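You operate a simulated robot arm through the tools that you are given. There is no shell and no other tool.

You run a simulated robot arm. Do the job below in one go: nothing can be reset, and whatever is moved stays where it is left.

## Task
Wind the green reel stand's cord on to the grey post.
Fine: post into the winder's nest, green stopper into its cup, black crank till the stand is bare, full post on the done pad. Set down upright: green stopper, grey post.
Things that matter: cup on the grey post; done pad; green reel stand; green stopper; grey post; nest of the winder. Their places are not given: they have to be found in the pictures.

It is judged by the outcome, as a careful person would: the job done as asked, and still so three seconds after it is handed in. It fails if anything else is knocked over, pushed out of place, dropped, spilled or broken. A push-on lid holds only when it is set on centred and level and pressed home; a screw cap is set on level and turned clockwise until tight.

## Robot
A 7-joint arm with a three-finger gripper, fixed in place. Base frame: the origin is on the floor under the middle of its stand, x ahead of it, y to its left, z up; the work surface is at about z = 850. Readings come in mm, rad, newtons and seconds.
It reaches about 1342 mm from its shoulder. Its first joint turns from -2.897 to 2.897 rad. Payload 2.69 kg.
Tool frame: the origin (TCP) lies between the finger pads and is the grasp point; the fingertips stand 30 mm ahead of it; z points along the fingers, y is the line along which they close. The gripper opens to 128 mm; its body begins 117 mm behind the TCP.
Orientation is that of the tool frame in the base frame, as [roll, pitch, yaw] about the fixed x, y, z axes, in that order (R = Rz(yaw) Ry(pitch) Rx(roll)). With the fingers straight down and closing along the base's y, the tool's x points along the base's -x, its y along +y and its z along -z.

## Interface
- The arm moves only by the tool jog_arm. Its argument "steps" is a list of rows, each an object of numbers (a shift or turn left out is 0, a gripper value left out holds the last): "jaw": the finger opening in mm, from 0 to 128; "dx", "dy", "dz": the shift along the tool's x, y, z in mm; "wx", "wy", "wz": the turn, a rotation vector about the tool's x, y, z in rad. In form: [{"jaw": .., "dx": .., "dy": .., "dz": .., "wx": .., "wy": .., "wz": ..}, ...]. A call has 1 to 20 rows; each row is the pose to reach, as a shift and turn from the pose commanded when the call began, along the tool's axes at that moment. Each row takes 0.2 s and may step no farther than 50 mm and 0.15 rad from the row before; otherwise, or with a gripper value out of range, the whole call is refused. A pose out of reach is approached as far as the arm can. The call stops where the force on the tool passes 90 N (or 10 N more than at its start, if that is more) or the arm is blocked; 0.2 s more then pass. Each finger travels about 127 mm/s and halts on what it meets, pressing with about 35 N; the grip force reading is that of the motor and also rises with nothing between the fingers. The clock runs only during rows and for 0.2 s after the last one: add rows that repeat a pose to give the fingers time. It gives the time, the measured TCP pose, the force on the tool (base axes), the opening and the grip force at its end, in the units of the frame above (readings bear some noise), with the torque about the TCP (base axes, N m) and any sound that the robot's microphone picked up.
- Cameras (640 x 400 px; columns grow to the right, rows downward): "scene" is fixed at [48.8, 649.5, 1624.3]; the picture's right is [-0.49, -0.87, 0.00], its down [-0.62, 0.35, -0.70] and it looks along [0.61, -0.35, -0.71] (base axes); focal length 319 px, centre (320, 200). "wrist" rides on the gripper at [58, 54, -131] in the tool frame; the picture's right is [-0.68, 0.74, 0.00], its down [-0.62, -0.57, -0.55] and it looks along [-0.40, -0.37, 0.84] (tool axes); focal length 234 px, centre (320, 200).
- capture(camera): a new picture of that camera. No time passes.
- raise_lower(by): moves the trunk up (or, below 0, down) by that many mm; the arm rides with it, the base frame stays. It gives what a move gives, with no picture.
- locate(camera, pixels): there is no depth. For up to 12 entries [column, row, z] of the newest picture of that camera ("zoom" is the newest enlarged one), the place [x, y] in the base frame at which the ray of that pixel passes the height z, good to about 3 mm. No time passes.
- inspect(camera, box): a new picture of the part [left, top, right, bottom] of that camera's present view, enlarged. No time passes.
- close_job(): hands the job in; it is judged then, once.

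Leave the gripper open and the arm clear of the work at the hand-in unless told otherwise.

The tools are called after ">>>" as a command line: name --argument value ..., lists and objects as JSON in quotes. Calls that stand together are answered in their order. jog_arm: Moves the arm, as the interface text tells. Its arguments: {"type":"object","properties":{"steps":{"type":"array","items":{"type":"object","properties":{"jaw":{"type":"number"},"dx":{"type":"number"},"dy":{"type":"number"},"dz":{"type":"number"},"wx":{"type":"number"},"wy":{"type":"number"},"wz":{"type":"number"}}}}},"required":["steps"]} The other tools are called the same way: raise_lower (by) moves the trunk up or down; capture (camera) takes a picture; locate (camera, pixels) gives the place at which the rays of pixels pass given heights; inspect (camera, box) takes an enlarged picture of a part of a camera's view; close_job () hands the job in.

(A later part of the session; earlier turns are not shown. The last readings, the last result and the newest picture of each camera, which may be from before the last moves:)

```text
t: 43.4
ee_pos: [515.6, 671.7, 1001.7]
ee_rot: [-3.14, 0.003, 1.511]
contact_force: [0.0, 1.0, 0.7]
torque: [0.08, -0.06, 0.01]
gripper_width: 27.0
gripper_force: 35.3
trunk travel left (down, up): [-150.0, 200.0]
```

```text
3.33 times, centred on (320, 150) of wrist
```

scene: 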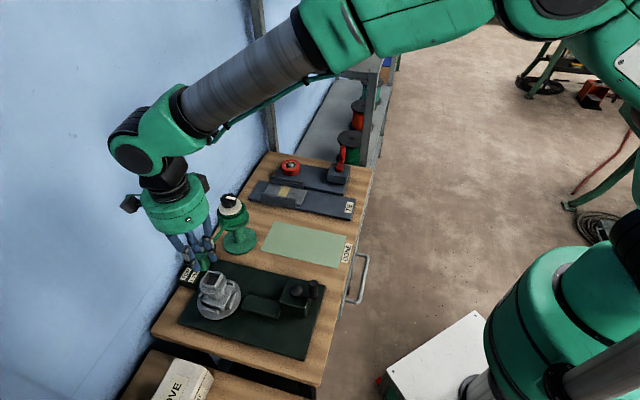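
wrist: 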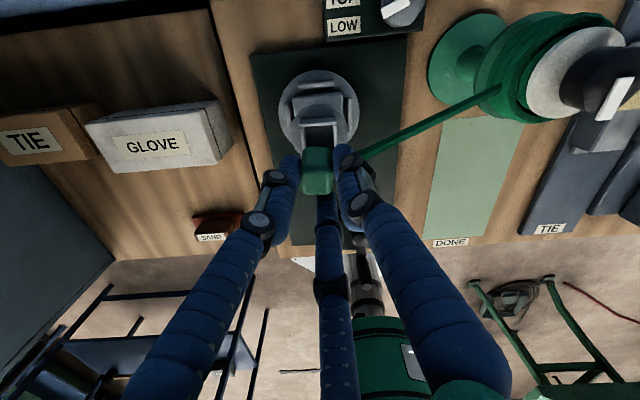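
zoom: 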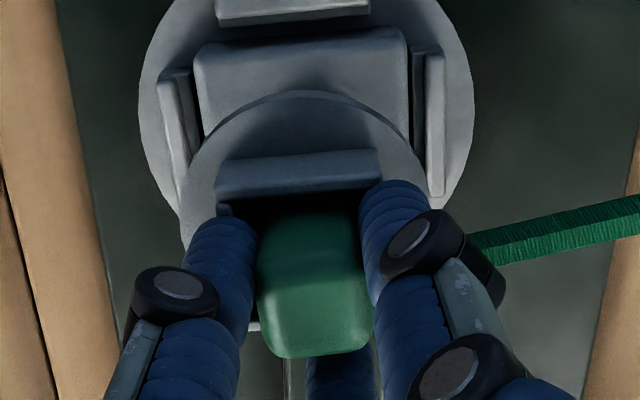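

Force is gone now. I'll open the fingers gently to let the stopper settle in the cup.

>>> jog_arm --steps '[{"jaw": 30}, {"jaw": 34}, {"jaw": 40}, {"jaw": 50}, {"jaw": 60}, {"jaw": 60}]'

>>> inspect --camera "scene" --box '[195, 250, 245, 300]'

>>> inspect --camera "wrist" --box '[270, 90, 370, 210]'

```text
t: 44.8
ee_pos: [516.7, 673.9, 1002.5]
ee_rot: [3.141, 0.001, 1.512]
contact_force: [0.0, 0.7, 1.7]
torque: [0.01, -0.01, 0.01]
gripper_width: 60.1
gripper_force: 0.0
trunk travel left (down, up): [-150.0, 200.0]
```

```text
8.00 times, centred on (220, 275) of scene
```

zoom: 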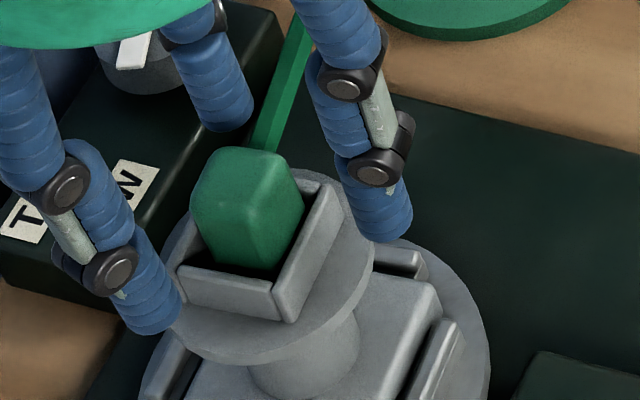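

```text
3.33 times, centred on (320, 150) of wrist
```

zoom: 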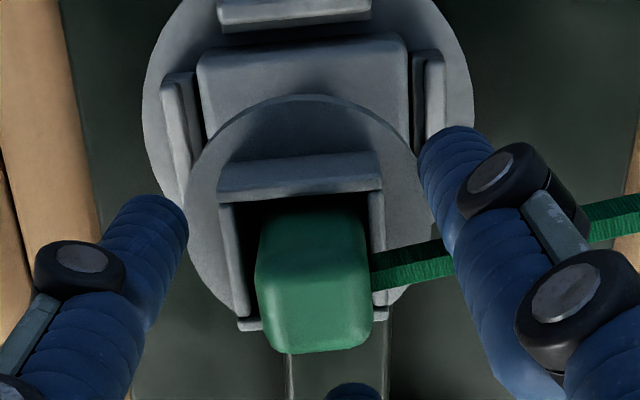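

The stopper stands in the cup. I'll raise the hand and look at it properly.

>>> jog_arm --steps '[{"dz": -30}, {"dz": -60}, {"dz": -90}, {"dz": -90}]'

>>> inspect --camera "scene" --box '[195, 250, 245, 300]'

>>> capture --camera "wrist"

>>> inspect --camera "wrist" --box '[270, 60, 370, 170]'

```text
t: 45.8
ee_pos: [517.1, 674.0, 1093.2]
ee_rot: [-3.141, 0.0, 1.512]
contact_force: [0.7, -0.4, 1.0]
torque: [0.02, -0.01, 0.03]
gripper_width: 60.1
gripper_force: 0.1
trunk travel left (down, up): [-150.0, 200.0]
```

```text
8.00 times, centred on (220, 275) of scene
```

zoom: 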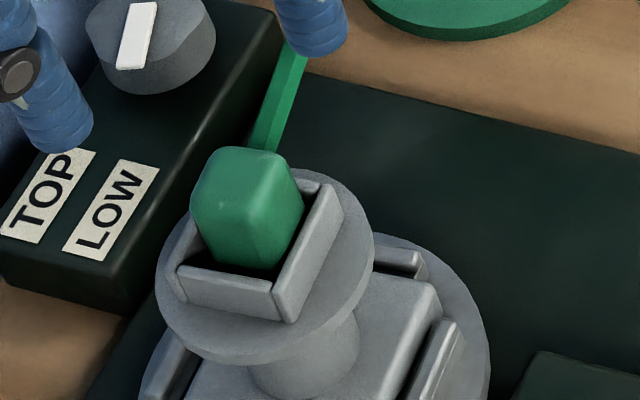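

```text
taken
```

wrist: 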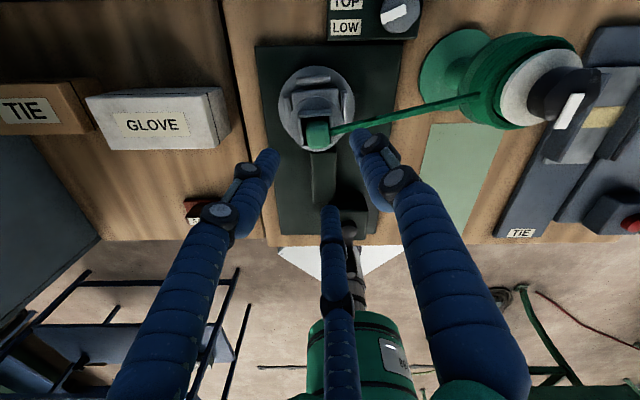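

```text
3.64 times, centred on (320, 115) of wrist
```

zoom: 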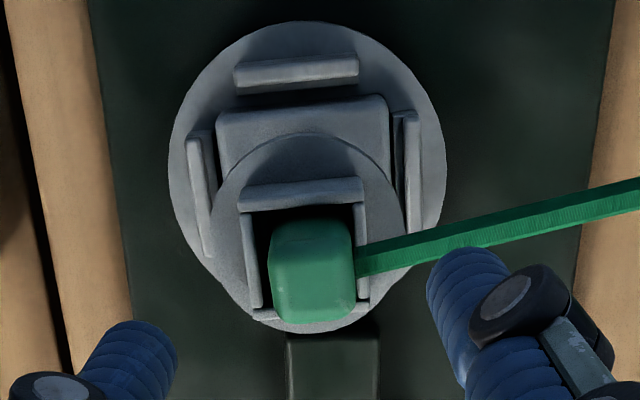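

I'll triangulate the stopper's top to see how deep it sits, using scene (210.6,272.3) and wrist (318.1,138.9).

>>> locate --camera "wrist" --pixels '[[318.1, 138.9, 970], [318.1, 138.9, 978], [318.1, 138.9, 986], [318.1, 138.9, 994]]'

>>> locate --camera "scene" --pixels '[[210.6, 272.3, 970], [210.6, 272.3, 978], [210.6, 272.3, 986], [210.6, 272.3, 994]]'

>>> inspect --camera "scene" --box '[200, 258, 235, 288]'

```text
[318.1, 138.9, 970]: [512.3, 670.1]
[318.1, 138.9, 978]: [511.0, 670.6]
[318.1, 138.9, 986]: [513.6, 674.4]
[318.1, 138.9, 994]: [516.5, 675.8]
```

```text
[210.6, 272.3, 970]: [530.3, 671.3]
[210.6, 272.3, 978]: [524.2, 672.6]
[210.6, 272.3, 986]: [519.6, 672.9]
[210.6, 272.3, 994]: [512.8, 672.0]
```

```text
13.33 times, centred on (218, 273) of scene
```

zoom: 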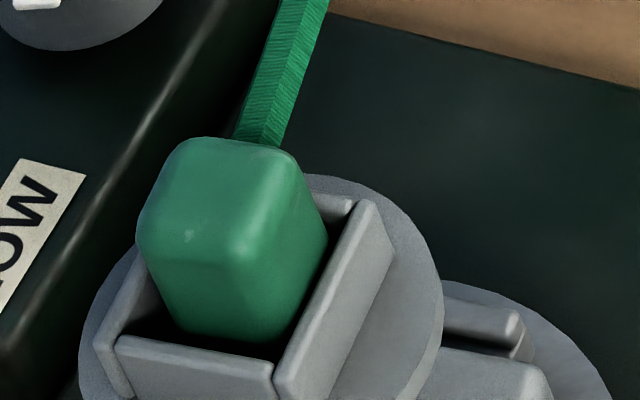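

The stopper's top is at about z≈985–990, standing upright on the cup floor; the cup is only about 14 mm deep. To confirm it's fully down, I'll close the fingers and lightly touch its top. First I close and descend to z≈1023.

>>> jog_arm --steps '[{"jaw": 0}, {"jaw": 0}, {"jaw": 0, "dz": 25}, {"jaw": 0, "dz": 50}, {"jaw": 0, "dz": 65}, {"jaw": 0, "dz": 70}, {"jaw": 0, "dz": 70}]'

>>> inspect --camera "scene" --box '[190, 235, 250, 295]'

>>> inspect --camera "wrist" --box '[270, 90, 370, 210]'

```text
t: 47.4
ee_pos: [515.1, 671.2, 1022.6]
ee_rot: [3.141, 0.0, 1.512]
contact_force: [0.0, 0.3, -0.5]
torque: [0.02, 0.0, 0.01]
gripper_width: 2.1
gripper_force: 31.3
trunk travel left (down, up): [-150.0, 200.0]
```

```text
6.67 times, centred on (220, 265) of scene
```

zoom: 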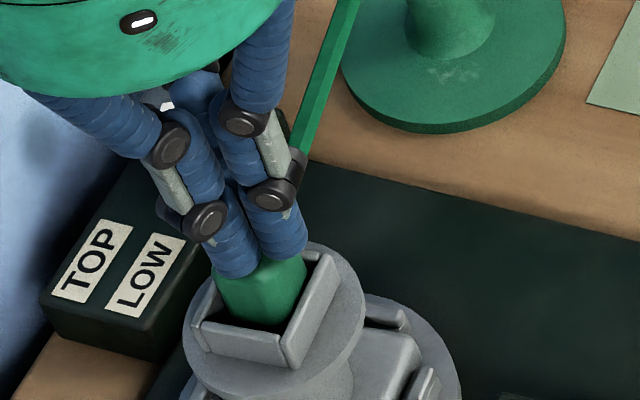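

```text
3.33 times, centred on (320, 150) of wrist
```

zoom: 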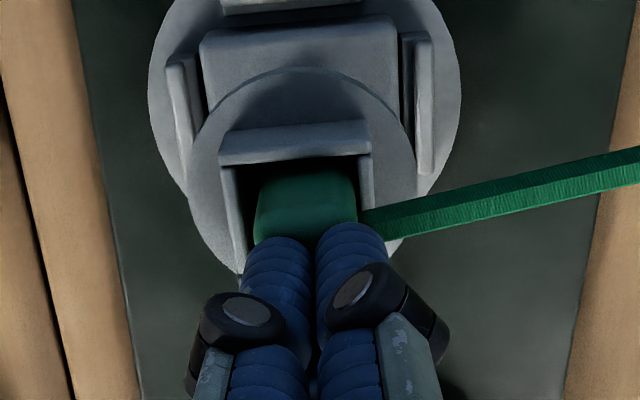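

The closed tips are just above the stopper. Lowering in small steps to touch it.

>>> jog_arm --steps '[{"dz": 2}, {"dz": 4}, {"dz": 5}, {"dz": 5}]'

>>> jog_arm --steps '[{"dz": 1}, {"dz": 2}, {"dz": 2}]'

```text
t: 48.4
ee_pos: [515.4, 671.7, 1020.7]
ee_rot: [3.14, -0.003, 1.51]
contact_force: [0.1, -2.1, 20.7]
torque: [-0.03, -0.05, 0.0]
gripper_width: 6.0
gripper_force: 31.1
trunk travel left (down, up): [-150.0, 200.0]
```

```text
t: 49.2
ee_pos: [515.7, 671.9, 1019.6]
ee_rot: [3.139, -0.007, 1.512]
contact_force: [1.0, -3.8, 41.6]
torque: [-0.03, -0.02, -0.02]
gripper_width: 6.1
gripper_force: 31.2
trunk travel left (down, up): [-150.0, 200.0]
```

The stopper doesn't sink further under 42 N, so it's firmly on the cup floor. I'll raise clear and move over to look at the black crank from above, with the TCP at about (483,566,1095).

>>> jog_arm --steps '[{"dz": -5}, {"dz": -40}, {"dz": -80}, {"dx": -35, "dy": -10, "dz": -80}, {"dx": -70, "dy": -20, "dz": -80}, {"dx": -106, "dy": -26, "dz": -80}, {"dx": -106, "dy": -26, "dz": -80, "jaw": 40}]'

>>> capture --camera "wrist"

>>> capture --camera "scene"

```text
t: 50.8
ee_pos: [482.8, 566.2, 1096.5]
ee_rot: [-3.141, 0.001, 1.511]
contact_force: [-0.5, -1.2, 1.1]
torque: [0.07, -0.02, -0.02]
gripper_width: 40.0
gripper_force: 0.0
trunk travel left (down, up): [-150.0, 200.0]
```

```text
taken
```

wrist: 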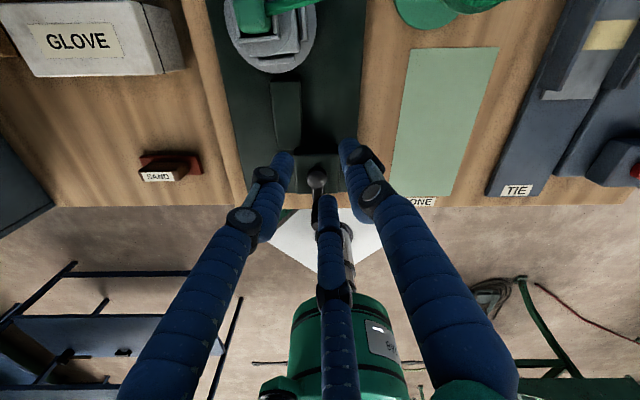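

```text
taken
```

scene: 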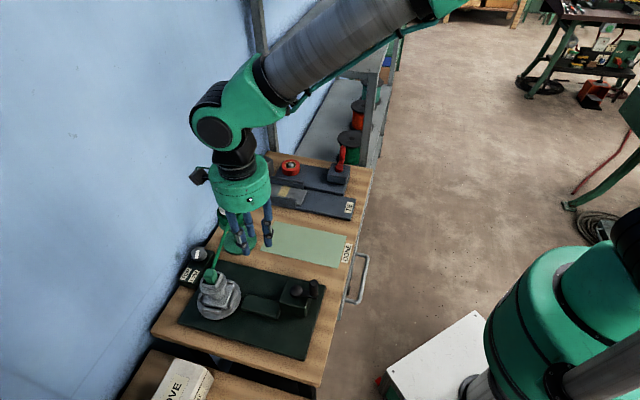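

The far finger hides the handle. I'll shift the hand about 60 mm so the crank appears higher in the wrist picture.

>>> jog_arm --steps '[{"dx": -22, "dy": -20, "dz": 15}, {"dx": -44, "dy": -40, "dz": 30}, {"dx": -44, "dy": -40, "dz": 30}]'

>>> capture --camera "wrist"

>>> inspect --camera "wrist" --box '[260, 90, 380, 190]'

>>> inspect --camera "scene" --box '[270, 270, 340, 320]'

```text
t: 51.6
ee_pos: [439.9, 524.4, 1066.2]
ee_rot: [3.142, 0.0, 1.512]
contact_force: [-0.4, -0.2, 0.7]
torque: [-0.01, -0.05, 0.0]
gripper_width: 40.1
gripper_force: 0.0
trunk travel left (down, up): [-150.0, 200.0]
```

```text
taken
```

wrist: 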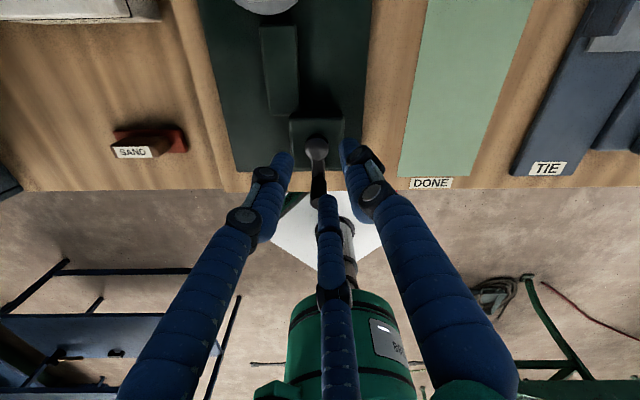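

```text
4.00 times, centred on (320, 140) of wrist
```

zoom: 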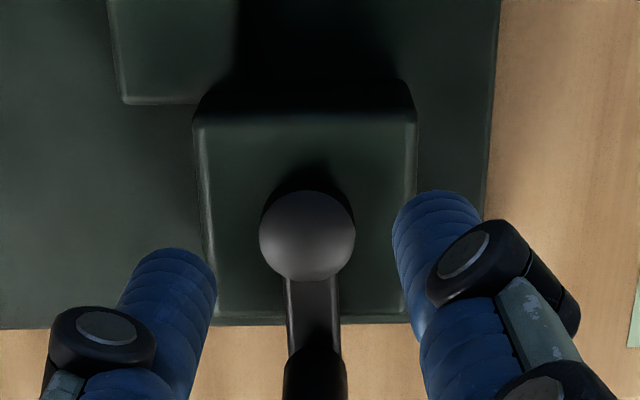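

```text
8.00 times, centred on (305, 295) of scene
```

zoom: 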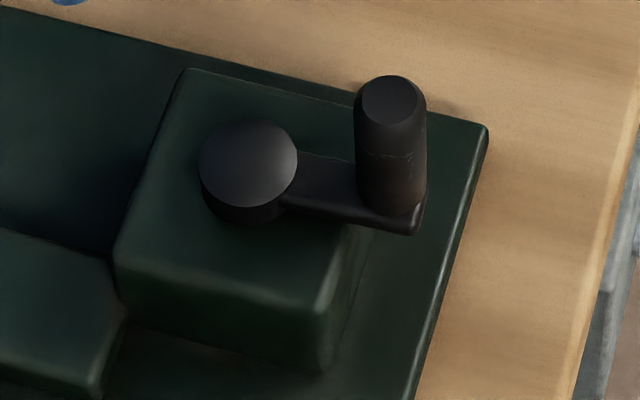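

The crank turns about a vertical axis. The hub sits on the box, the arm points away from the turntable, and a peg about 21 mm thick stands up at its end. I'll move further along so the peg is visible under the hand.

>>> jog_arm --steps '[{"dx": -20, "dy": -18}, {"dx": -40, "dy": -35}, {"dx": -40, "dy": -35, "jaw": 60}, {"dx": -40, "dy": -35, "jaw": 60}]'

>>> capture --camera "wrist"

>>> inspect --camera "wrist" --box '[260, 60, 380, 180]'

```text
t: 52.6
ee_pos: [403.8, 487.9, 1065.2]
ee_rot: [-3.141, -0.001, 1.513]
contact_force: [0.0, -0.2, -0.5]
torque: [0.01, -0.02, 0.01]
gripper_width: 60.0
gripper_force: 0.1
trunk travel left (down, up): [-150.0, 200.0]
```

```text
taken
```

wrist: 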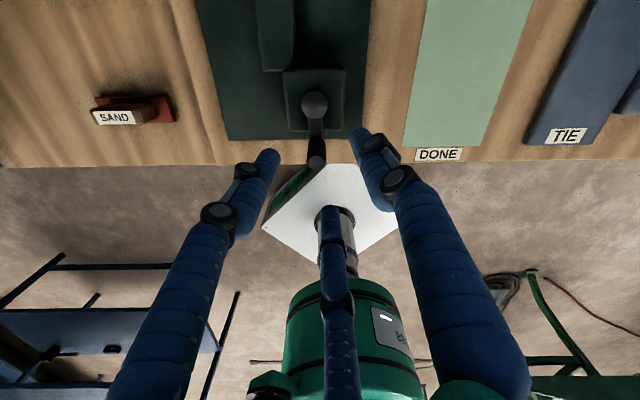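

```text
3.33 times, centred on (320, 120) of wrist
```

zoom: 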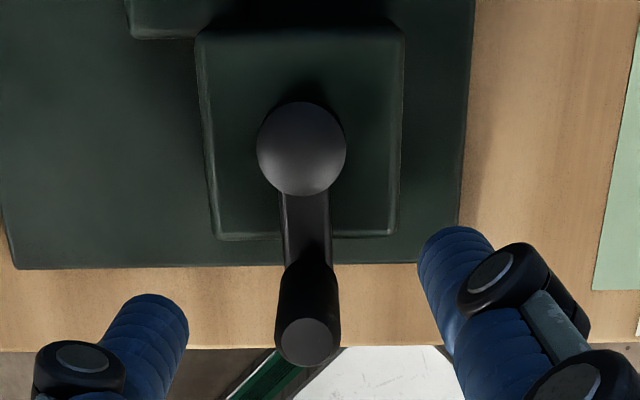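

Now I'll triangulate the hub top and the peg top with both cameras.

>>> locate --camera "wrist" --pixels '[[314.6, 104.4, 910], [314.6, 104.4, 920], [314.6, 104.4, 930], [314.6, 104.4, 940], [317, 162.9, 940], [317, 162.9, 950], [317, 162.9, 960], [317, 162.9, 970]]'

>>> locate --camera "scene" --pixels '[[296, 289.75, 910], [296, 289.75, 920], [296, 289.75, 930], [296, 289.75, 940], [313.9, 282.25, 940], [313.9, 282.25, 950], [313.9, 282.25, 960], [313.9, 282.25, 970]]'

```text
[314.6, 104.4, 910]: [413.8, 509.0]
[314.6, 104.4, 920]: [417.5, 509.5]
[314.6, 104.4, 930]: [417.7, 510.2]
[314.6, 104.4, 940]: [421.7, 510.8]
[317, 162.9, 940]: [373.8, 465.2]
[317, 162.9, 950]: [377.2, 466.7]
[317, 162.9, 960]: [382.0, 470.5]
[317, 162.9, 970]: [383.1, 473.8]
```

```text
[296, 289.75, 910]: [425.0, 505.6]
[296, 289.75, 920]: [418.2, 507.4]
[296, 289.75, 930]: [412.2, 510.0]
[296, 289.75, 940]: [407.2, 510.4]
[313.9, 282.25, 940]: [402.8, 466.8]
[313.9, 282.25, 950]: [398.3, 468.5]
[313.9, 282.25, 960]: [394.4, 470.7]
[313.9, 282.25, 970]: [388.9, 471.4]
```

The hub axis is at about (417,509) with its top at z≈922. The peg top is near (385,474) at z≈976, and the crank radius is about 46 mm. I'll place the open hand over the peg at z≈1033 and verify.

>>> jog_arm --steps '[{"dx": -7.5, "dy": -9, "dz": 15}, {"dx": -15, "dy": -18, "dz": 33}, {"dx": -15, "dy": -18, "dz": 33}]'

>>> inspect --camera "wrist" --box '[260, 70, 380, 190]'

>>> inspect --camera "scene" --box '[260, 220, 360, 320]'

```text
t: 53.4
ee_pos: [386.1, 474.9, 1033.0]
ee_rot: [3.141, 0.0, 1.511]
contact_force: [-0.3, -0.8, 0.0]
torque: [-0.01, 0.0, -0.02]
gripper_width: 60.0
gripper_force: 0.0
trunk travel left (down, up): [-150.0, 200.0]
```

```text
3.33 times, centred on (320, 130) of wrist
```

zoom: 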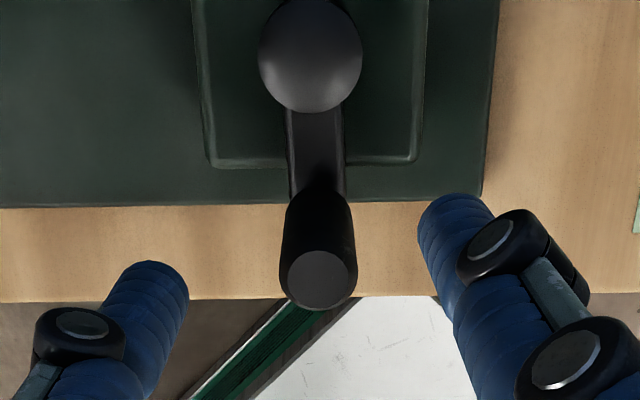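

```text
4.00 times, centred on (310, 270) of scene
```

zoom: 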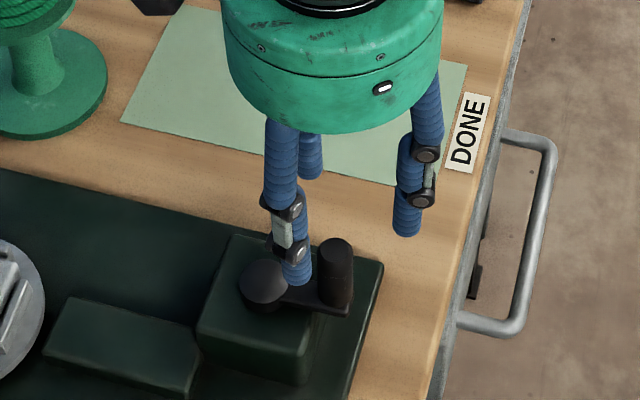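

The peg is centred under the hand. Descending to z≈962 (tips at 932, above the hub's top), then closing around the peg in steps to learn its diameter.

>>> jog_arm --steps '[{"dz": 30}, {"dz": 55}, {"dz": 71}, {"dz": 71, "jaw": 40}, {"dz": 71, "jaw": 32}, {"dz": 71, "jaw": 28}, {"dz": 71, "jaw": 25}, {"dz": 71, "jaw": 22}, {"dz": 71, "jaw": 18}, {"dz": 71, "jaw": 18}]'

>>> inspect --camera "wrist" --box '[250, 90, 390, 230]'

>>> inspect --camera "scene" --box '[270, 250, 340, 320]'

```text
t: 55.6
ee_pos: [385.8, 476.0, 959.9]
ee_rot: [-3.139, 0.001, 1.512]
contact_force: [2.1, 2.5, -3.5]
torque: [0.09, -0.09, 0.07]
gripper_width: 19.9
gripper_force: 45.0
trunk travel left (down, up): [-150.0, 200.0]
```

```text
2.86 times, centred on (320, 160) of wrist
```

zoom: 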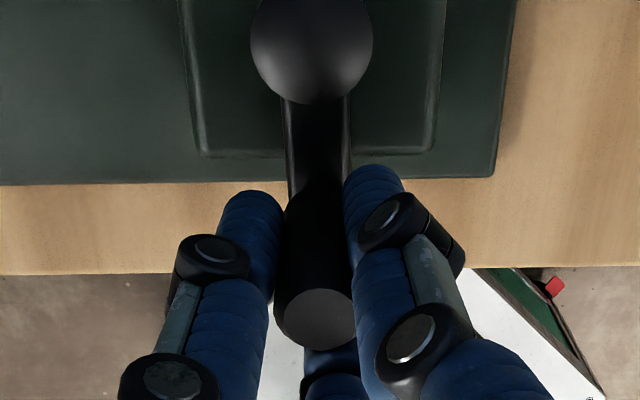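

```text
5.71 times, centred on (305, 285) of scene
```

zoom: 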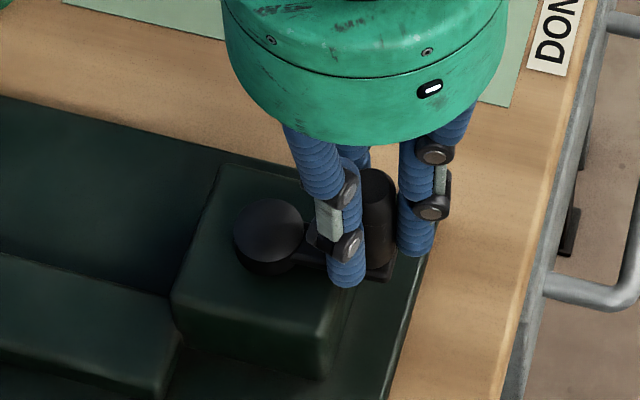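

The peg is about 20 mm thick and centred in the hand at (386,476). I'll loosen to 23 mm so the peg can turn inside the fingers, then try a small 30° swing clockwise seen from above and watch forces and what turns.

>>> jog_arm --steps '[{"jaw": 23}, {"jaw": 23, "dx": 2.8, "dy": -3.0}, {"dx": 5.8, "dy": -5.8}, {"dx": 9.1, "dy": -8.3}, {"dx": 12.5, "dy": -10.5}, {"dx": 16.1, "dy": -12.4}, {"dx": 19.9, "dy": -14}, {"dx": 19.9, "dy": -14}]'

>>> capture --camera "scene"

>>> inspect --camera "scene" --box '[180, 230, 340, 330]'

```text
t: 57.4
ee_pos: [373.5, 495.4, 962.0]
ee_rot: [3.14, 0.001, 1.513]
contact_force: [1.1, 0.1, 0.2]
torque: [0.01, -0.01, 0.01]
gripper_width: 23.7
gripper_force: 0.1
trunk travel left (down, up): [-150.0, 200.0]
```

```text
taken
```

scene: 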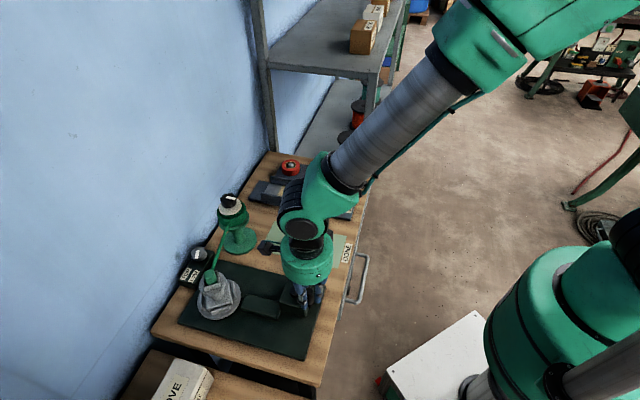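

```text
4.00 times, centred on (260, 280) of scene
```

zoom: 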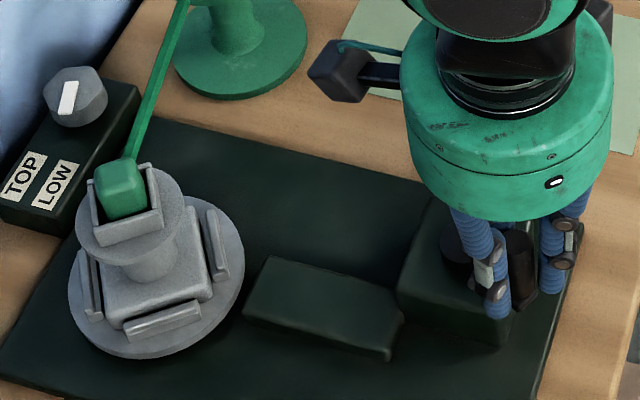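

The turntable turns with the crank, and forces are tiny. I'll continue clockwise for a half turn and look again at the cord, the stopper and the reel.

>>> jog_arm --steps '[{"dx": 18.1, "dy": -2.8}, {"dx": 35.9, "dy": 1.5}, {"dx": 50.8, "dy": 12.3}, {"dx": 60.3, "dy": 28}, {"dx": 63.1, "dy": 46.1}, {"dx": 58.8, "dy": 63.9}, {"dx": 48, "dy": 78.7}, {"dx": 32.3, "dy": 88.3}, {"dx": 32.3, "dy": 88.3}]'

>>> inspect --camera "scene" --box '[170, 180, 350, 330]'

>>> inspect --camera "scene" --box '[180, 240, 260, 320]'

```text
t: 59.4
ee_pos: [462.5, 522.0, 961.9]
ee_rot: [-3.14, -0.001, 1.511]
contact_force: [-0.3, -1.3, 0.0]
torque: [-0.01, 0.05, -0.01]
gripper_width: 22.9
gripper_force: 0.4
trunk travel left (down, up): [-150.0, 200.0]
```

```text
2.67 times, centred on (260, 255) of scene
```

zoom: 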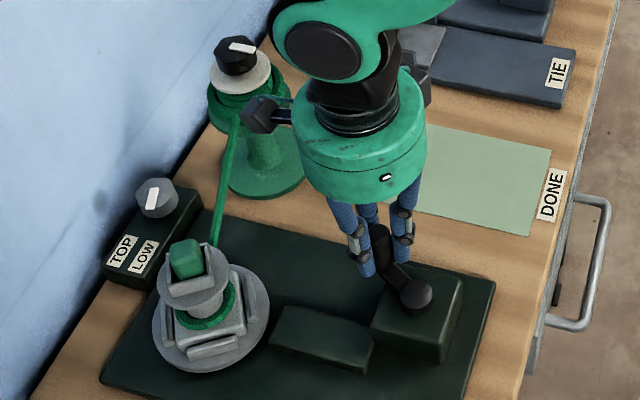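

```text
5.00 times, centred on (220, 280) of scene
```

zoom: 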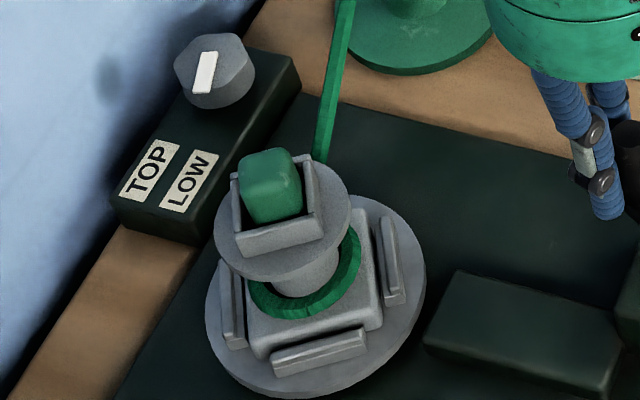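

The cord is winding onto the post's drum at the lower position. The stopper stays in its cup and the stand doesn't move. One more full clockwise turn, then I'll check again.

>>> jog_arm --steps '[{"dx": -18.1, "dy": 2.8}, {"dx": -35.9, "dy": -1.5}, {"dx": -50.8, "dy": -12.3}, {"dx": -60.3, "dy": -28}, {"dx": -63.1, "dy": -46.1}, {"dx": -58.8, "dy": -63.9}, {"dx": -48, "dy": -78.7}, {"dx": -32.3, "dy": -88.3}, {"dx": -14.2, "dy": -91.1}, {"dx": 3.6, "dy": -86.8}, {"dx": 18.4, "dy": -76}, {"dx": 28, "dy": -60.3}, {"dx": 30.8, "dy": -42.2}, {"dx": 26.5, "dy": -24.4}, {"dx": 15.7, "dy": -9.5}, {"dx": 0, "dy": 0}]'

>>> inspect --camera "scene" --box '[180, 180, 280, 320]'

>>> inspect --camera "scene" --box '[195, 250, 245, 310]'

```text
t: 62.8
ee_pos: [462.0, 521.9, 961.3]
ee_rot: [3.141, 0.003, 1.512]
contact_force: [-1.0, -1.5, 1.0]
torque: [-0.04, 0.05, 0.02]
gripper_width: 23.9
gripper_force: 0.8
trunk travel left (down, up): [-150.0, 200.0]
```

```text
2.86 times, centred on (230, 250) of scene
```

zoom: 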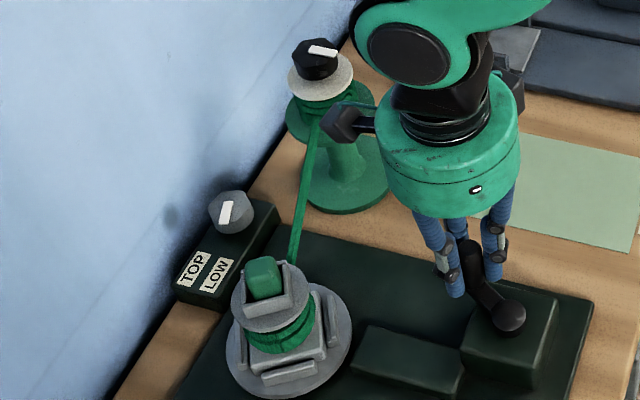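

```text
6.67 times, centred on (220, 280) of scene
```

zoom: 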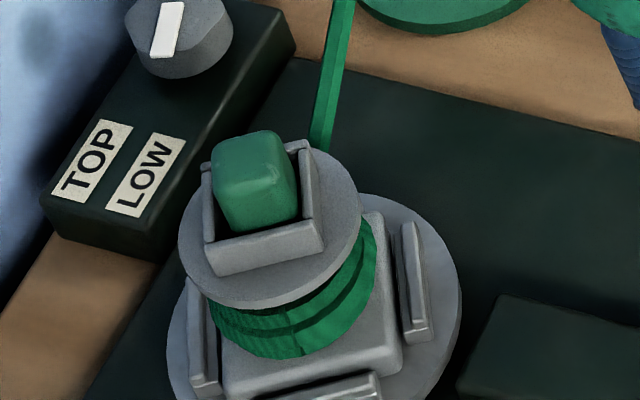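

>>> inspect --camera "scene" --box '[205, 180, 265, 260]'

>>> inspect --camera "scene" --box '[200, 265, 245, 310]'

>>> capture --camera "wrist"

```text
5.00 times, centred on (235, 220) of scene
```

zoom: 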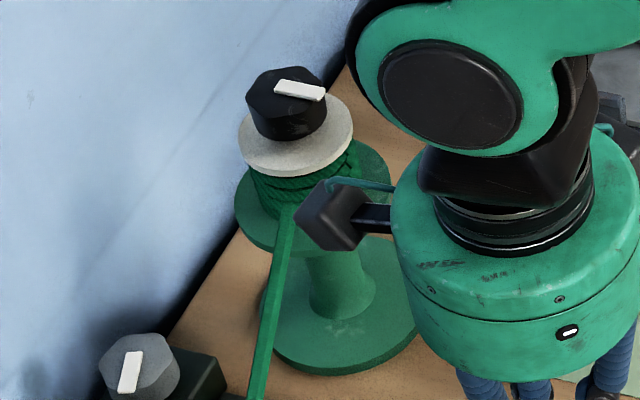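

```text
8.89 times, centred on (222, 288) of scene
```

zoom: 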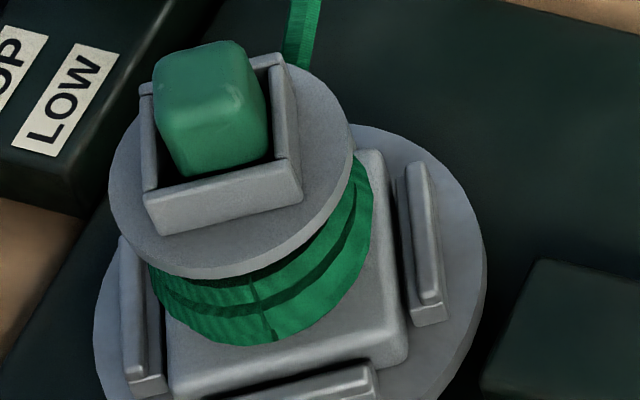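

```text
taken
```

wrist: 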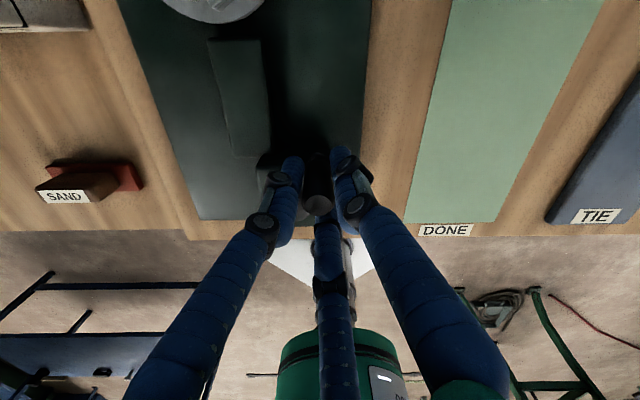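

The reel's coil has shrunk noticeably and the post shows two or three rows. I'll continue by half turns and check after each.

>>> jog_arm --steps '[{"dx": -18.1, "dy": 2.8}, {"dx": -35.9, "dy": -1.5}, {"dx": -50.8, "dy": -12.3}, {"dx": -60.3, "dy": -28}, {"dx": -63.1, "dy": -46.1}, {"dx": -58.8, "dy": -63.9}, {"dx": -48, "dy": -78.7}, {"dx": -32.3, "dy": -88.3}, {"dx": -32.3, "dy": -88.3}]'

>>> inspect --camera "scene" --box '[205, 180, 265, 260]'

>>> inspect --camera "scene" --box '[195, 255, 250, 315]'

```text
t: 64.8
ee_pos: [371.3, 497.0, 963.0]
ee_rot: [-3.141, 0.001, 1.511]
contact_force: [0.2, 0.1, 0.1]
torque: [-0.04, -0.01, 0.0]
gripper_width: 23.5
gripper_force: 0.2
trunk travel left (down, up): [-150.0, 200.0]
```

```text
5.00 times, centred on (235, 220) of scene
```

zoom: 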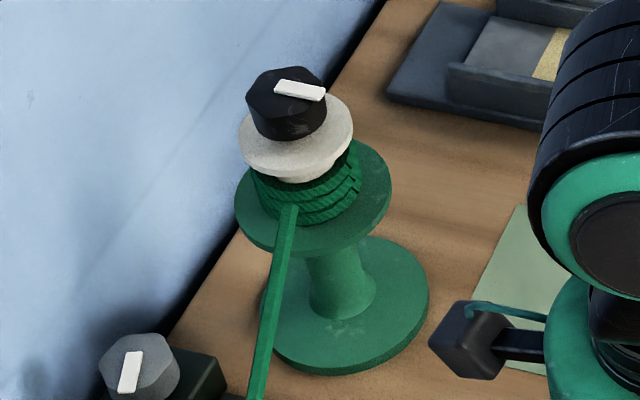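

```text
6.67 times, centred on (222, 285) of scene
```

zoom: 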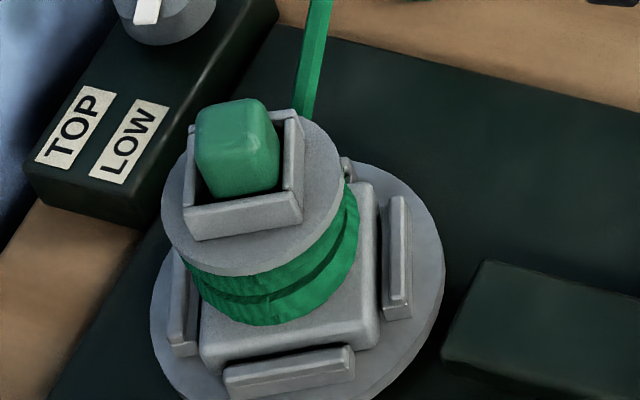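

The reel's coil is getting smaller, and the post's rows stay below the disk. Another half turn.

>>> jog_arm --steps '[{"dx": 18.1, "dy": -2.8}, {"dx": 35.9, "dy": 1.5}, {"dx": 50.8, "dy": 12.3}, {"dx": 60.3, "dy": 28}, {"dx": 63.1, "dy": 46.1}, {"dx": 58.8, "dy": 63.9}, {"dx": 48, "dy": 78.7}, {"dx": 32.3, "dy": 88.3}, {"dx": 32.3, "dy": 88.3}]'

>>> inspect --camera "scene" --box '[205, 180, 265, 260]'

>>> inspect --camera "scene" --box '[195, 255, 250, 315]'

```text
t: 66.8
ee_pos: [463.2, 523.2, 961.8]
ee_rot: [3.14, -0.001, 1.512]
contact_force: [-0.7, 0.5, 0.4]
torque: [-0.02, -0.04, 0.01]
gripper_width: 23.5
gripper_force: 0.2
trunk travel left (down, up): [-150.0, 200.0]
```

```text
5.00 times, centred on (235, 220) of scene
```

zoom: 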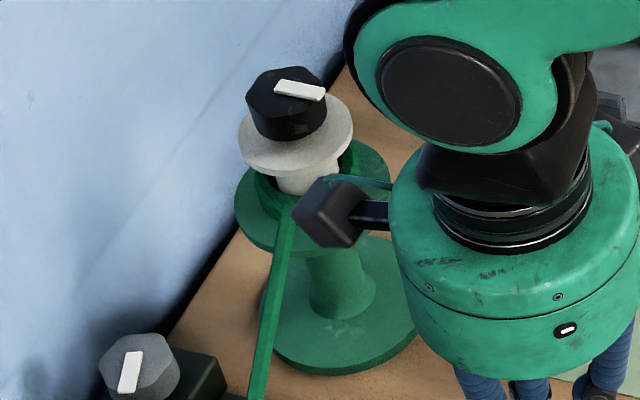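

```text
6.67 times, centred on (222, 285) of scene
```

zoom: 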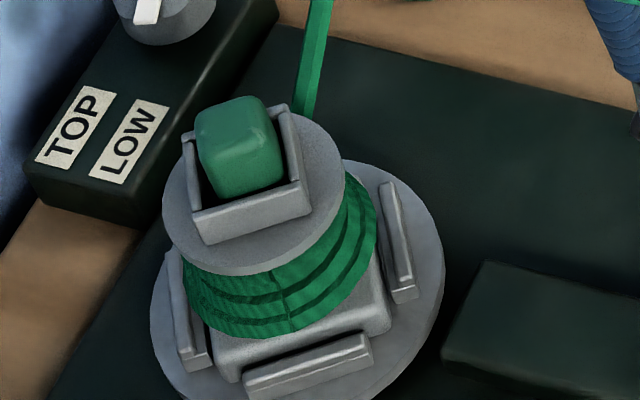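

The reel is almost bare: the white core is showing, with about one row left. I'll continue by a quarter turn.

>>> jog_arm --steps '[{"dx": -18.1, "dy": 2.8}, {"dx": -35.9, "dy": -1.5}, {"dx": -50.8, "dy": -12.3}, {"dx": -60.3, "dy": -28}, {"dx": -60.3, "dy": -28}]'

>>> inspect --camera "scene" --box '[205, 180, 265, 260]'

>>> inspect --camera "scene" --box '[195, 255, 250, 315]'

```text
t: 68.0
ee_pos: [430.5, 463.9, 962.1]
ee_rot: [3.14, 0.002, 1.512]
contact_force: [-0.4, 5.8, 0.9]
torque: [0.16, -0.06, -0.04]
gripper_width: 27.1
gripper_force: 2.8
trunk travel left (down, up): [-150.0, 200.0]
```

```text
5.00 times, centred on (235, 220) of scene
```

zoom: 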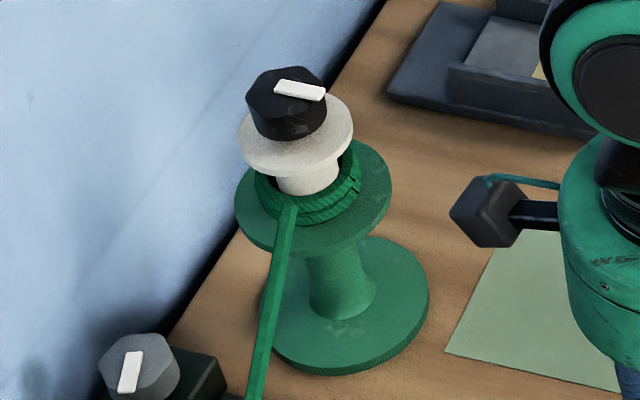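

```text
6.67 times, centred on (222, 285) of scene
```

zoom: 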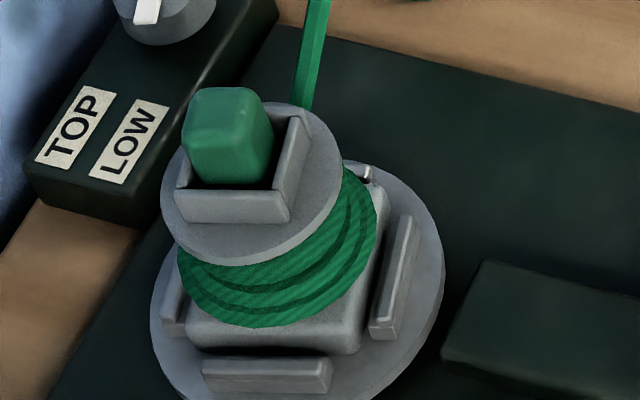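

Two thin rows remain on the reel. Next quarter turn.

>>> jog_arm --steps '[{"dx": -2.8, "dy": -18.1}, {"dx": 1.5, "dy": -35.9}, {"dx": 12.3, "dy": -50.8}, {"dx": 28, "dy": -60.3}, {"dx": 28, "dy": -60.3}]'

>>> inspect --camera "scene" --box '[205, 180, 265, 260]'

>>> inspect --camera "scene" --box '[195, 255, 250, 315]'

```text
t: 69.2
ee_pos: [371.0, 498.4, 961.7]
ee_rot: [3.141, 0.001, 1.511]
contact_force: [-1.5, 0.8, -0.9]
torque: [-0.01, 0.05, 0.0]
gripper_width: 23.5
gripper_force: 0.4
trunk travel left (down, up): [-150.0, 200.0]
```

```text
5.00 times, centred on (235, 220) of scene
```

zoom: 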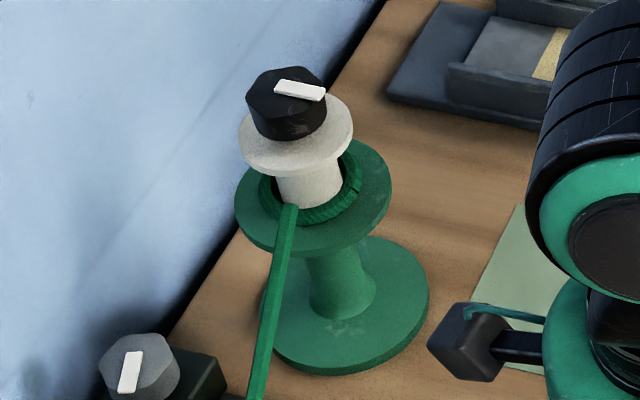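

```text
6.67 times, centred on (222, 285) of scene
```

zoom: 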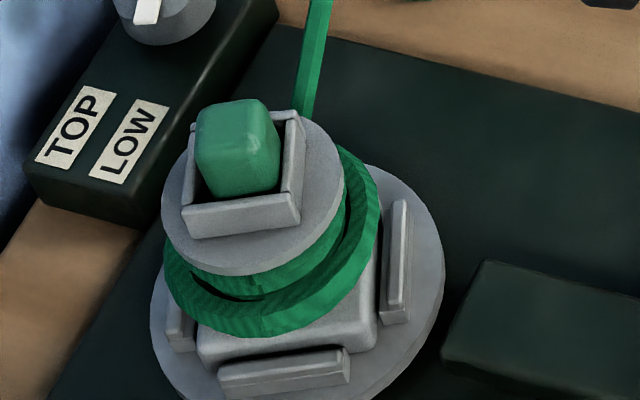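

One row left on the reel. Another quarter turn.

>>> jog_arm --steps '[{"dx": 18.1, "dy": -2.8}, {"dx": 35.9, "dy": 1.5}, {"dx": 50.8, "dy": 12.3}, {"dx": 60.3, "dy": 28}, {"dx": 60.3, "dy": 28}]'

>>> inspect --camera "scene" --box '[205, 180, 265, 260]'

>>> inspect --camera "scene" --box '[195, 255, 250, 315]'

```text
t: 70.4
ee_pos: [404.2, 556.1, 963.1]
ee_rot: [-3.141, 0.001, 1.512]
contact_force: [0.9, 0.3, 0.1]
torque: [0.01, 0.0, 0.0]
gripper_width: 23.5
gripper_force: 0.2
trunk travel left (down, up): [-150.0, 200.0]
```

```text
5.00 times, centred on (235, 220) of scene
```

zoom: 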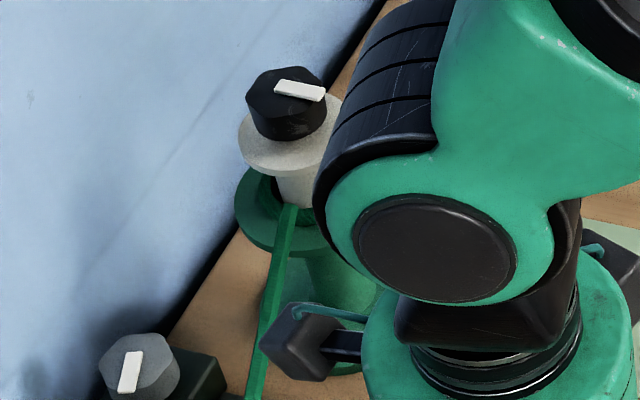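

```text
6.67 times, centred on (222, 285) of scene
```

zoom: 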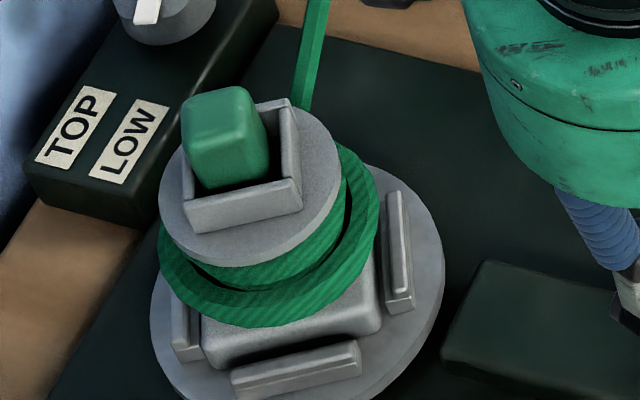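

The reel is partly hidden by the arm here. Another quarter turn brings a better view.

>>> jog_arm --steps '[{"dx": 2.8, "dy": 18.1}, {"dx": -1.5, "dy": 35.9}, {"dx": -12.3, "dy": 50.8}, {"dx": -28, "dy": 60.3}, {"dx": -28, "dy": 60.3}]'

>>> inspect --camera "scene" --box '[205, 180, 265, 260]'

>>> inspect --camera "scene" --box '[195, 240, 255, 315]'

```text
t: 71.6
ee_pos: [463.1, 522.7, 960.9]
ee_rot: [-3.141, -0.001, 1.511]
contact_force: [0.0, -0.2, 0.4]
torque: [0.02, 0.01, 0.01]
gripper_width: 23.0
gripper_force: 0.2
trunk travel left (down, up): [-150.0, 200.0]
```

```text
5.00 times, centred on (235, 220) of scene
```

zoom: 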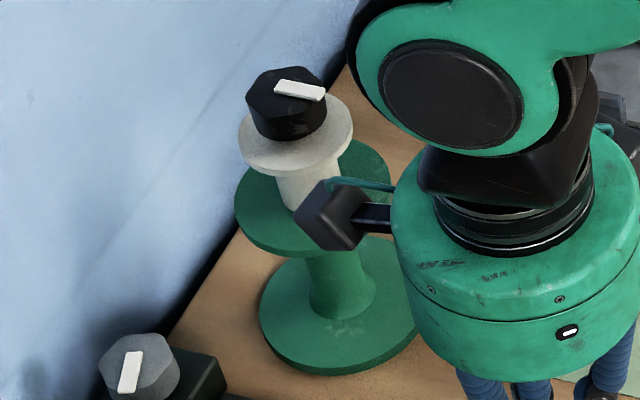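

```text
5.33 times, centred on (225, 278) of scene
```

zoom: 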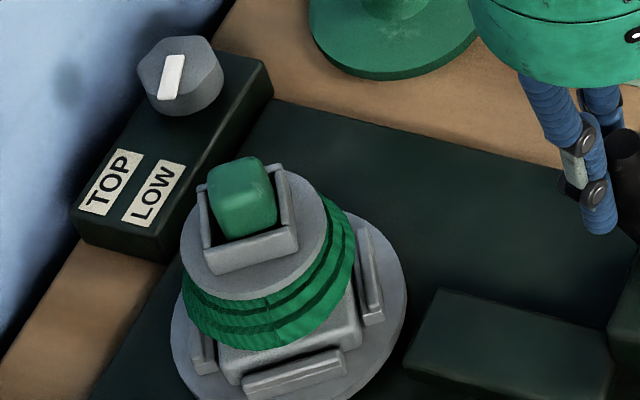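

The stand is bare, the cord between reel and post is gone, and the post is full with the stopper still in its cup. I'll open the fingers off the crank peg and raise the hand.

>>> jog_arm --steps '[{"jaw": 40}, {"jaw": 60}, {"jaw": 60}, {"jaw": 60, "dz": -30}, {"dz": -70}, {"dz": -110}, {"dz": -150}, {"dz": -150}]'

>>> capture --camera "scene"

>>> inspect --camera "scene" --box '[190, 180, 290, 320]'

>>> inspect --camera "scene" --box '[195, 255, 250, 315]'

>>> capture --camera "wrist"

```text
t: 73.4
ee_pos: [463.0, 523.1, 1110.3]
ee_rot: [3.141, 0.0, 1.512]
contact_force: [0.9, 0.5, -1.5]
torque: [0.04, -0.03, 0.01]
gripper_width: 60.0
gripper_force: 0.1
trunk travel left (down, up): [-150.0, 200.0]
```

```text
taken
```

scene: 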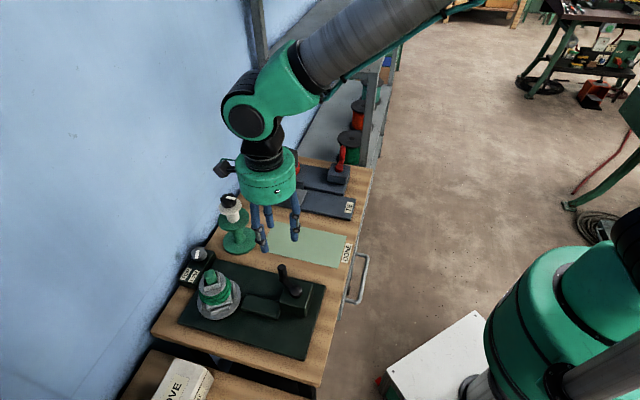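

```text
2.86 times, centred on (240, 250) of scene
```

zoom: 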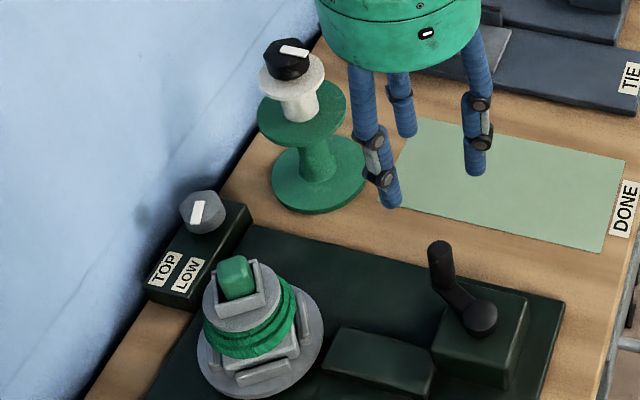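

```text
6.67 times, centred on (222, 285) of scene
```

zoom: 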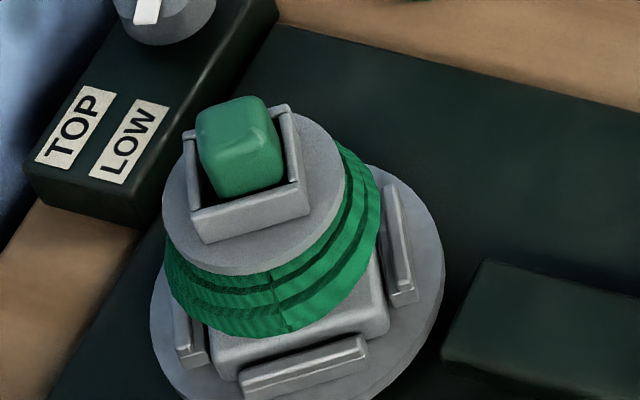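

```text
taken
```

wrist: 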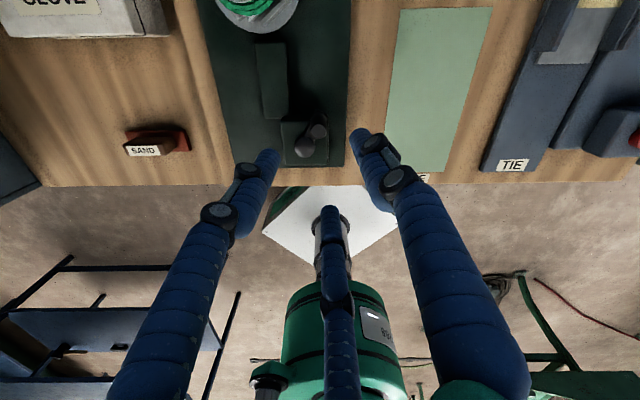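

The stand is confirmed bare and nothing else has moved. Next is the full post. I'll move above it, keeping z≈1110, and open to 110 because the coil is about 70 mm across.

>>> jog_arm --steps '[{"dx": 39, "dy": 11}, {"dx": 78, "dy": 22, "jaw": 110}, {"dx": 118, "dy": 32}, {"dx": 156.8, "dy": 43.2}, {"dx": 156.8, "dy": 43.2}]'

>>> capture --camera "wrist"

>>> inspect --camera "wrist" --box '[260, 60, 380, 170]'

>>> inspect --camera "scene" --box '[150, 180, 270, 320]'

```text
t: 74.6
ee_pos: [515.3, 678.8, 1111.3]
ee_rot: [-3.141, 0.001, 1.511]
contact_force: [1.1, 0.1, -0.2]
torque: [-0.06, -0.02, -0.01]
gripper_width: 110.0
gripper_force: 0.0
trunk travel left (down, up): [-150.0, 200.0]
```

```text
taken
```

wrist: 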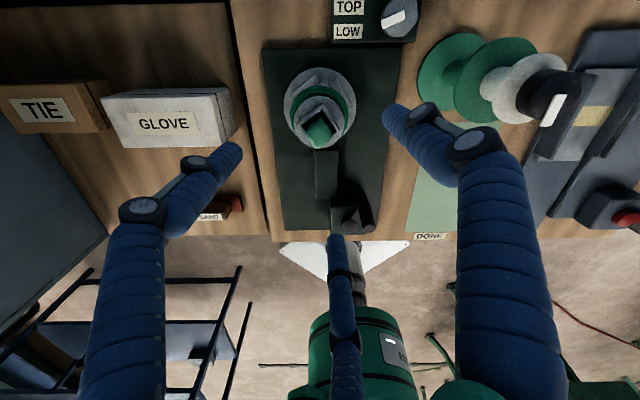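

```text
3.64 times, centred on (320, 115) of wrist
```

zoom: 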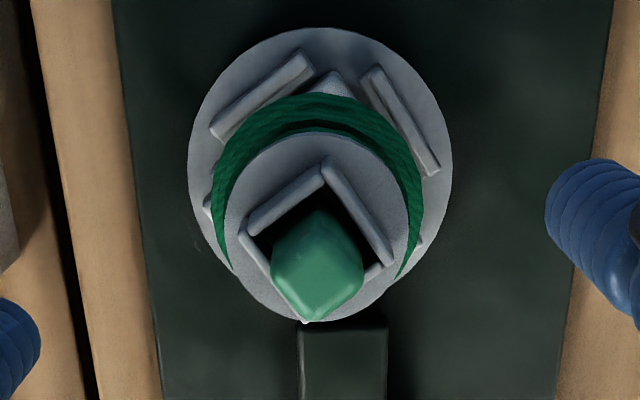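

```text
2.86 times, centred on (210, 250) of scene
```

zoom: 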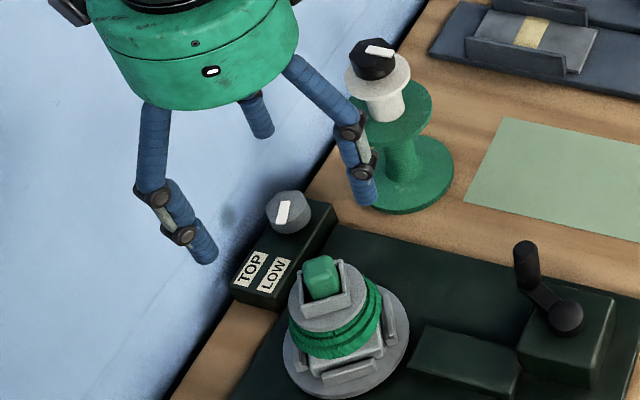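

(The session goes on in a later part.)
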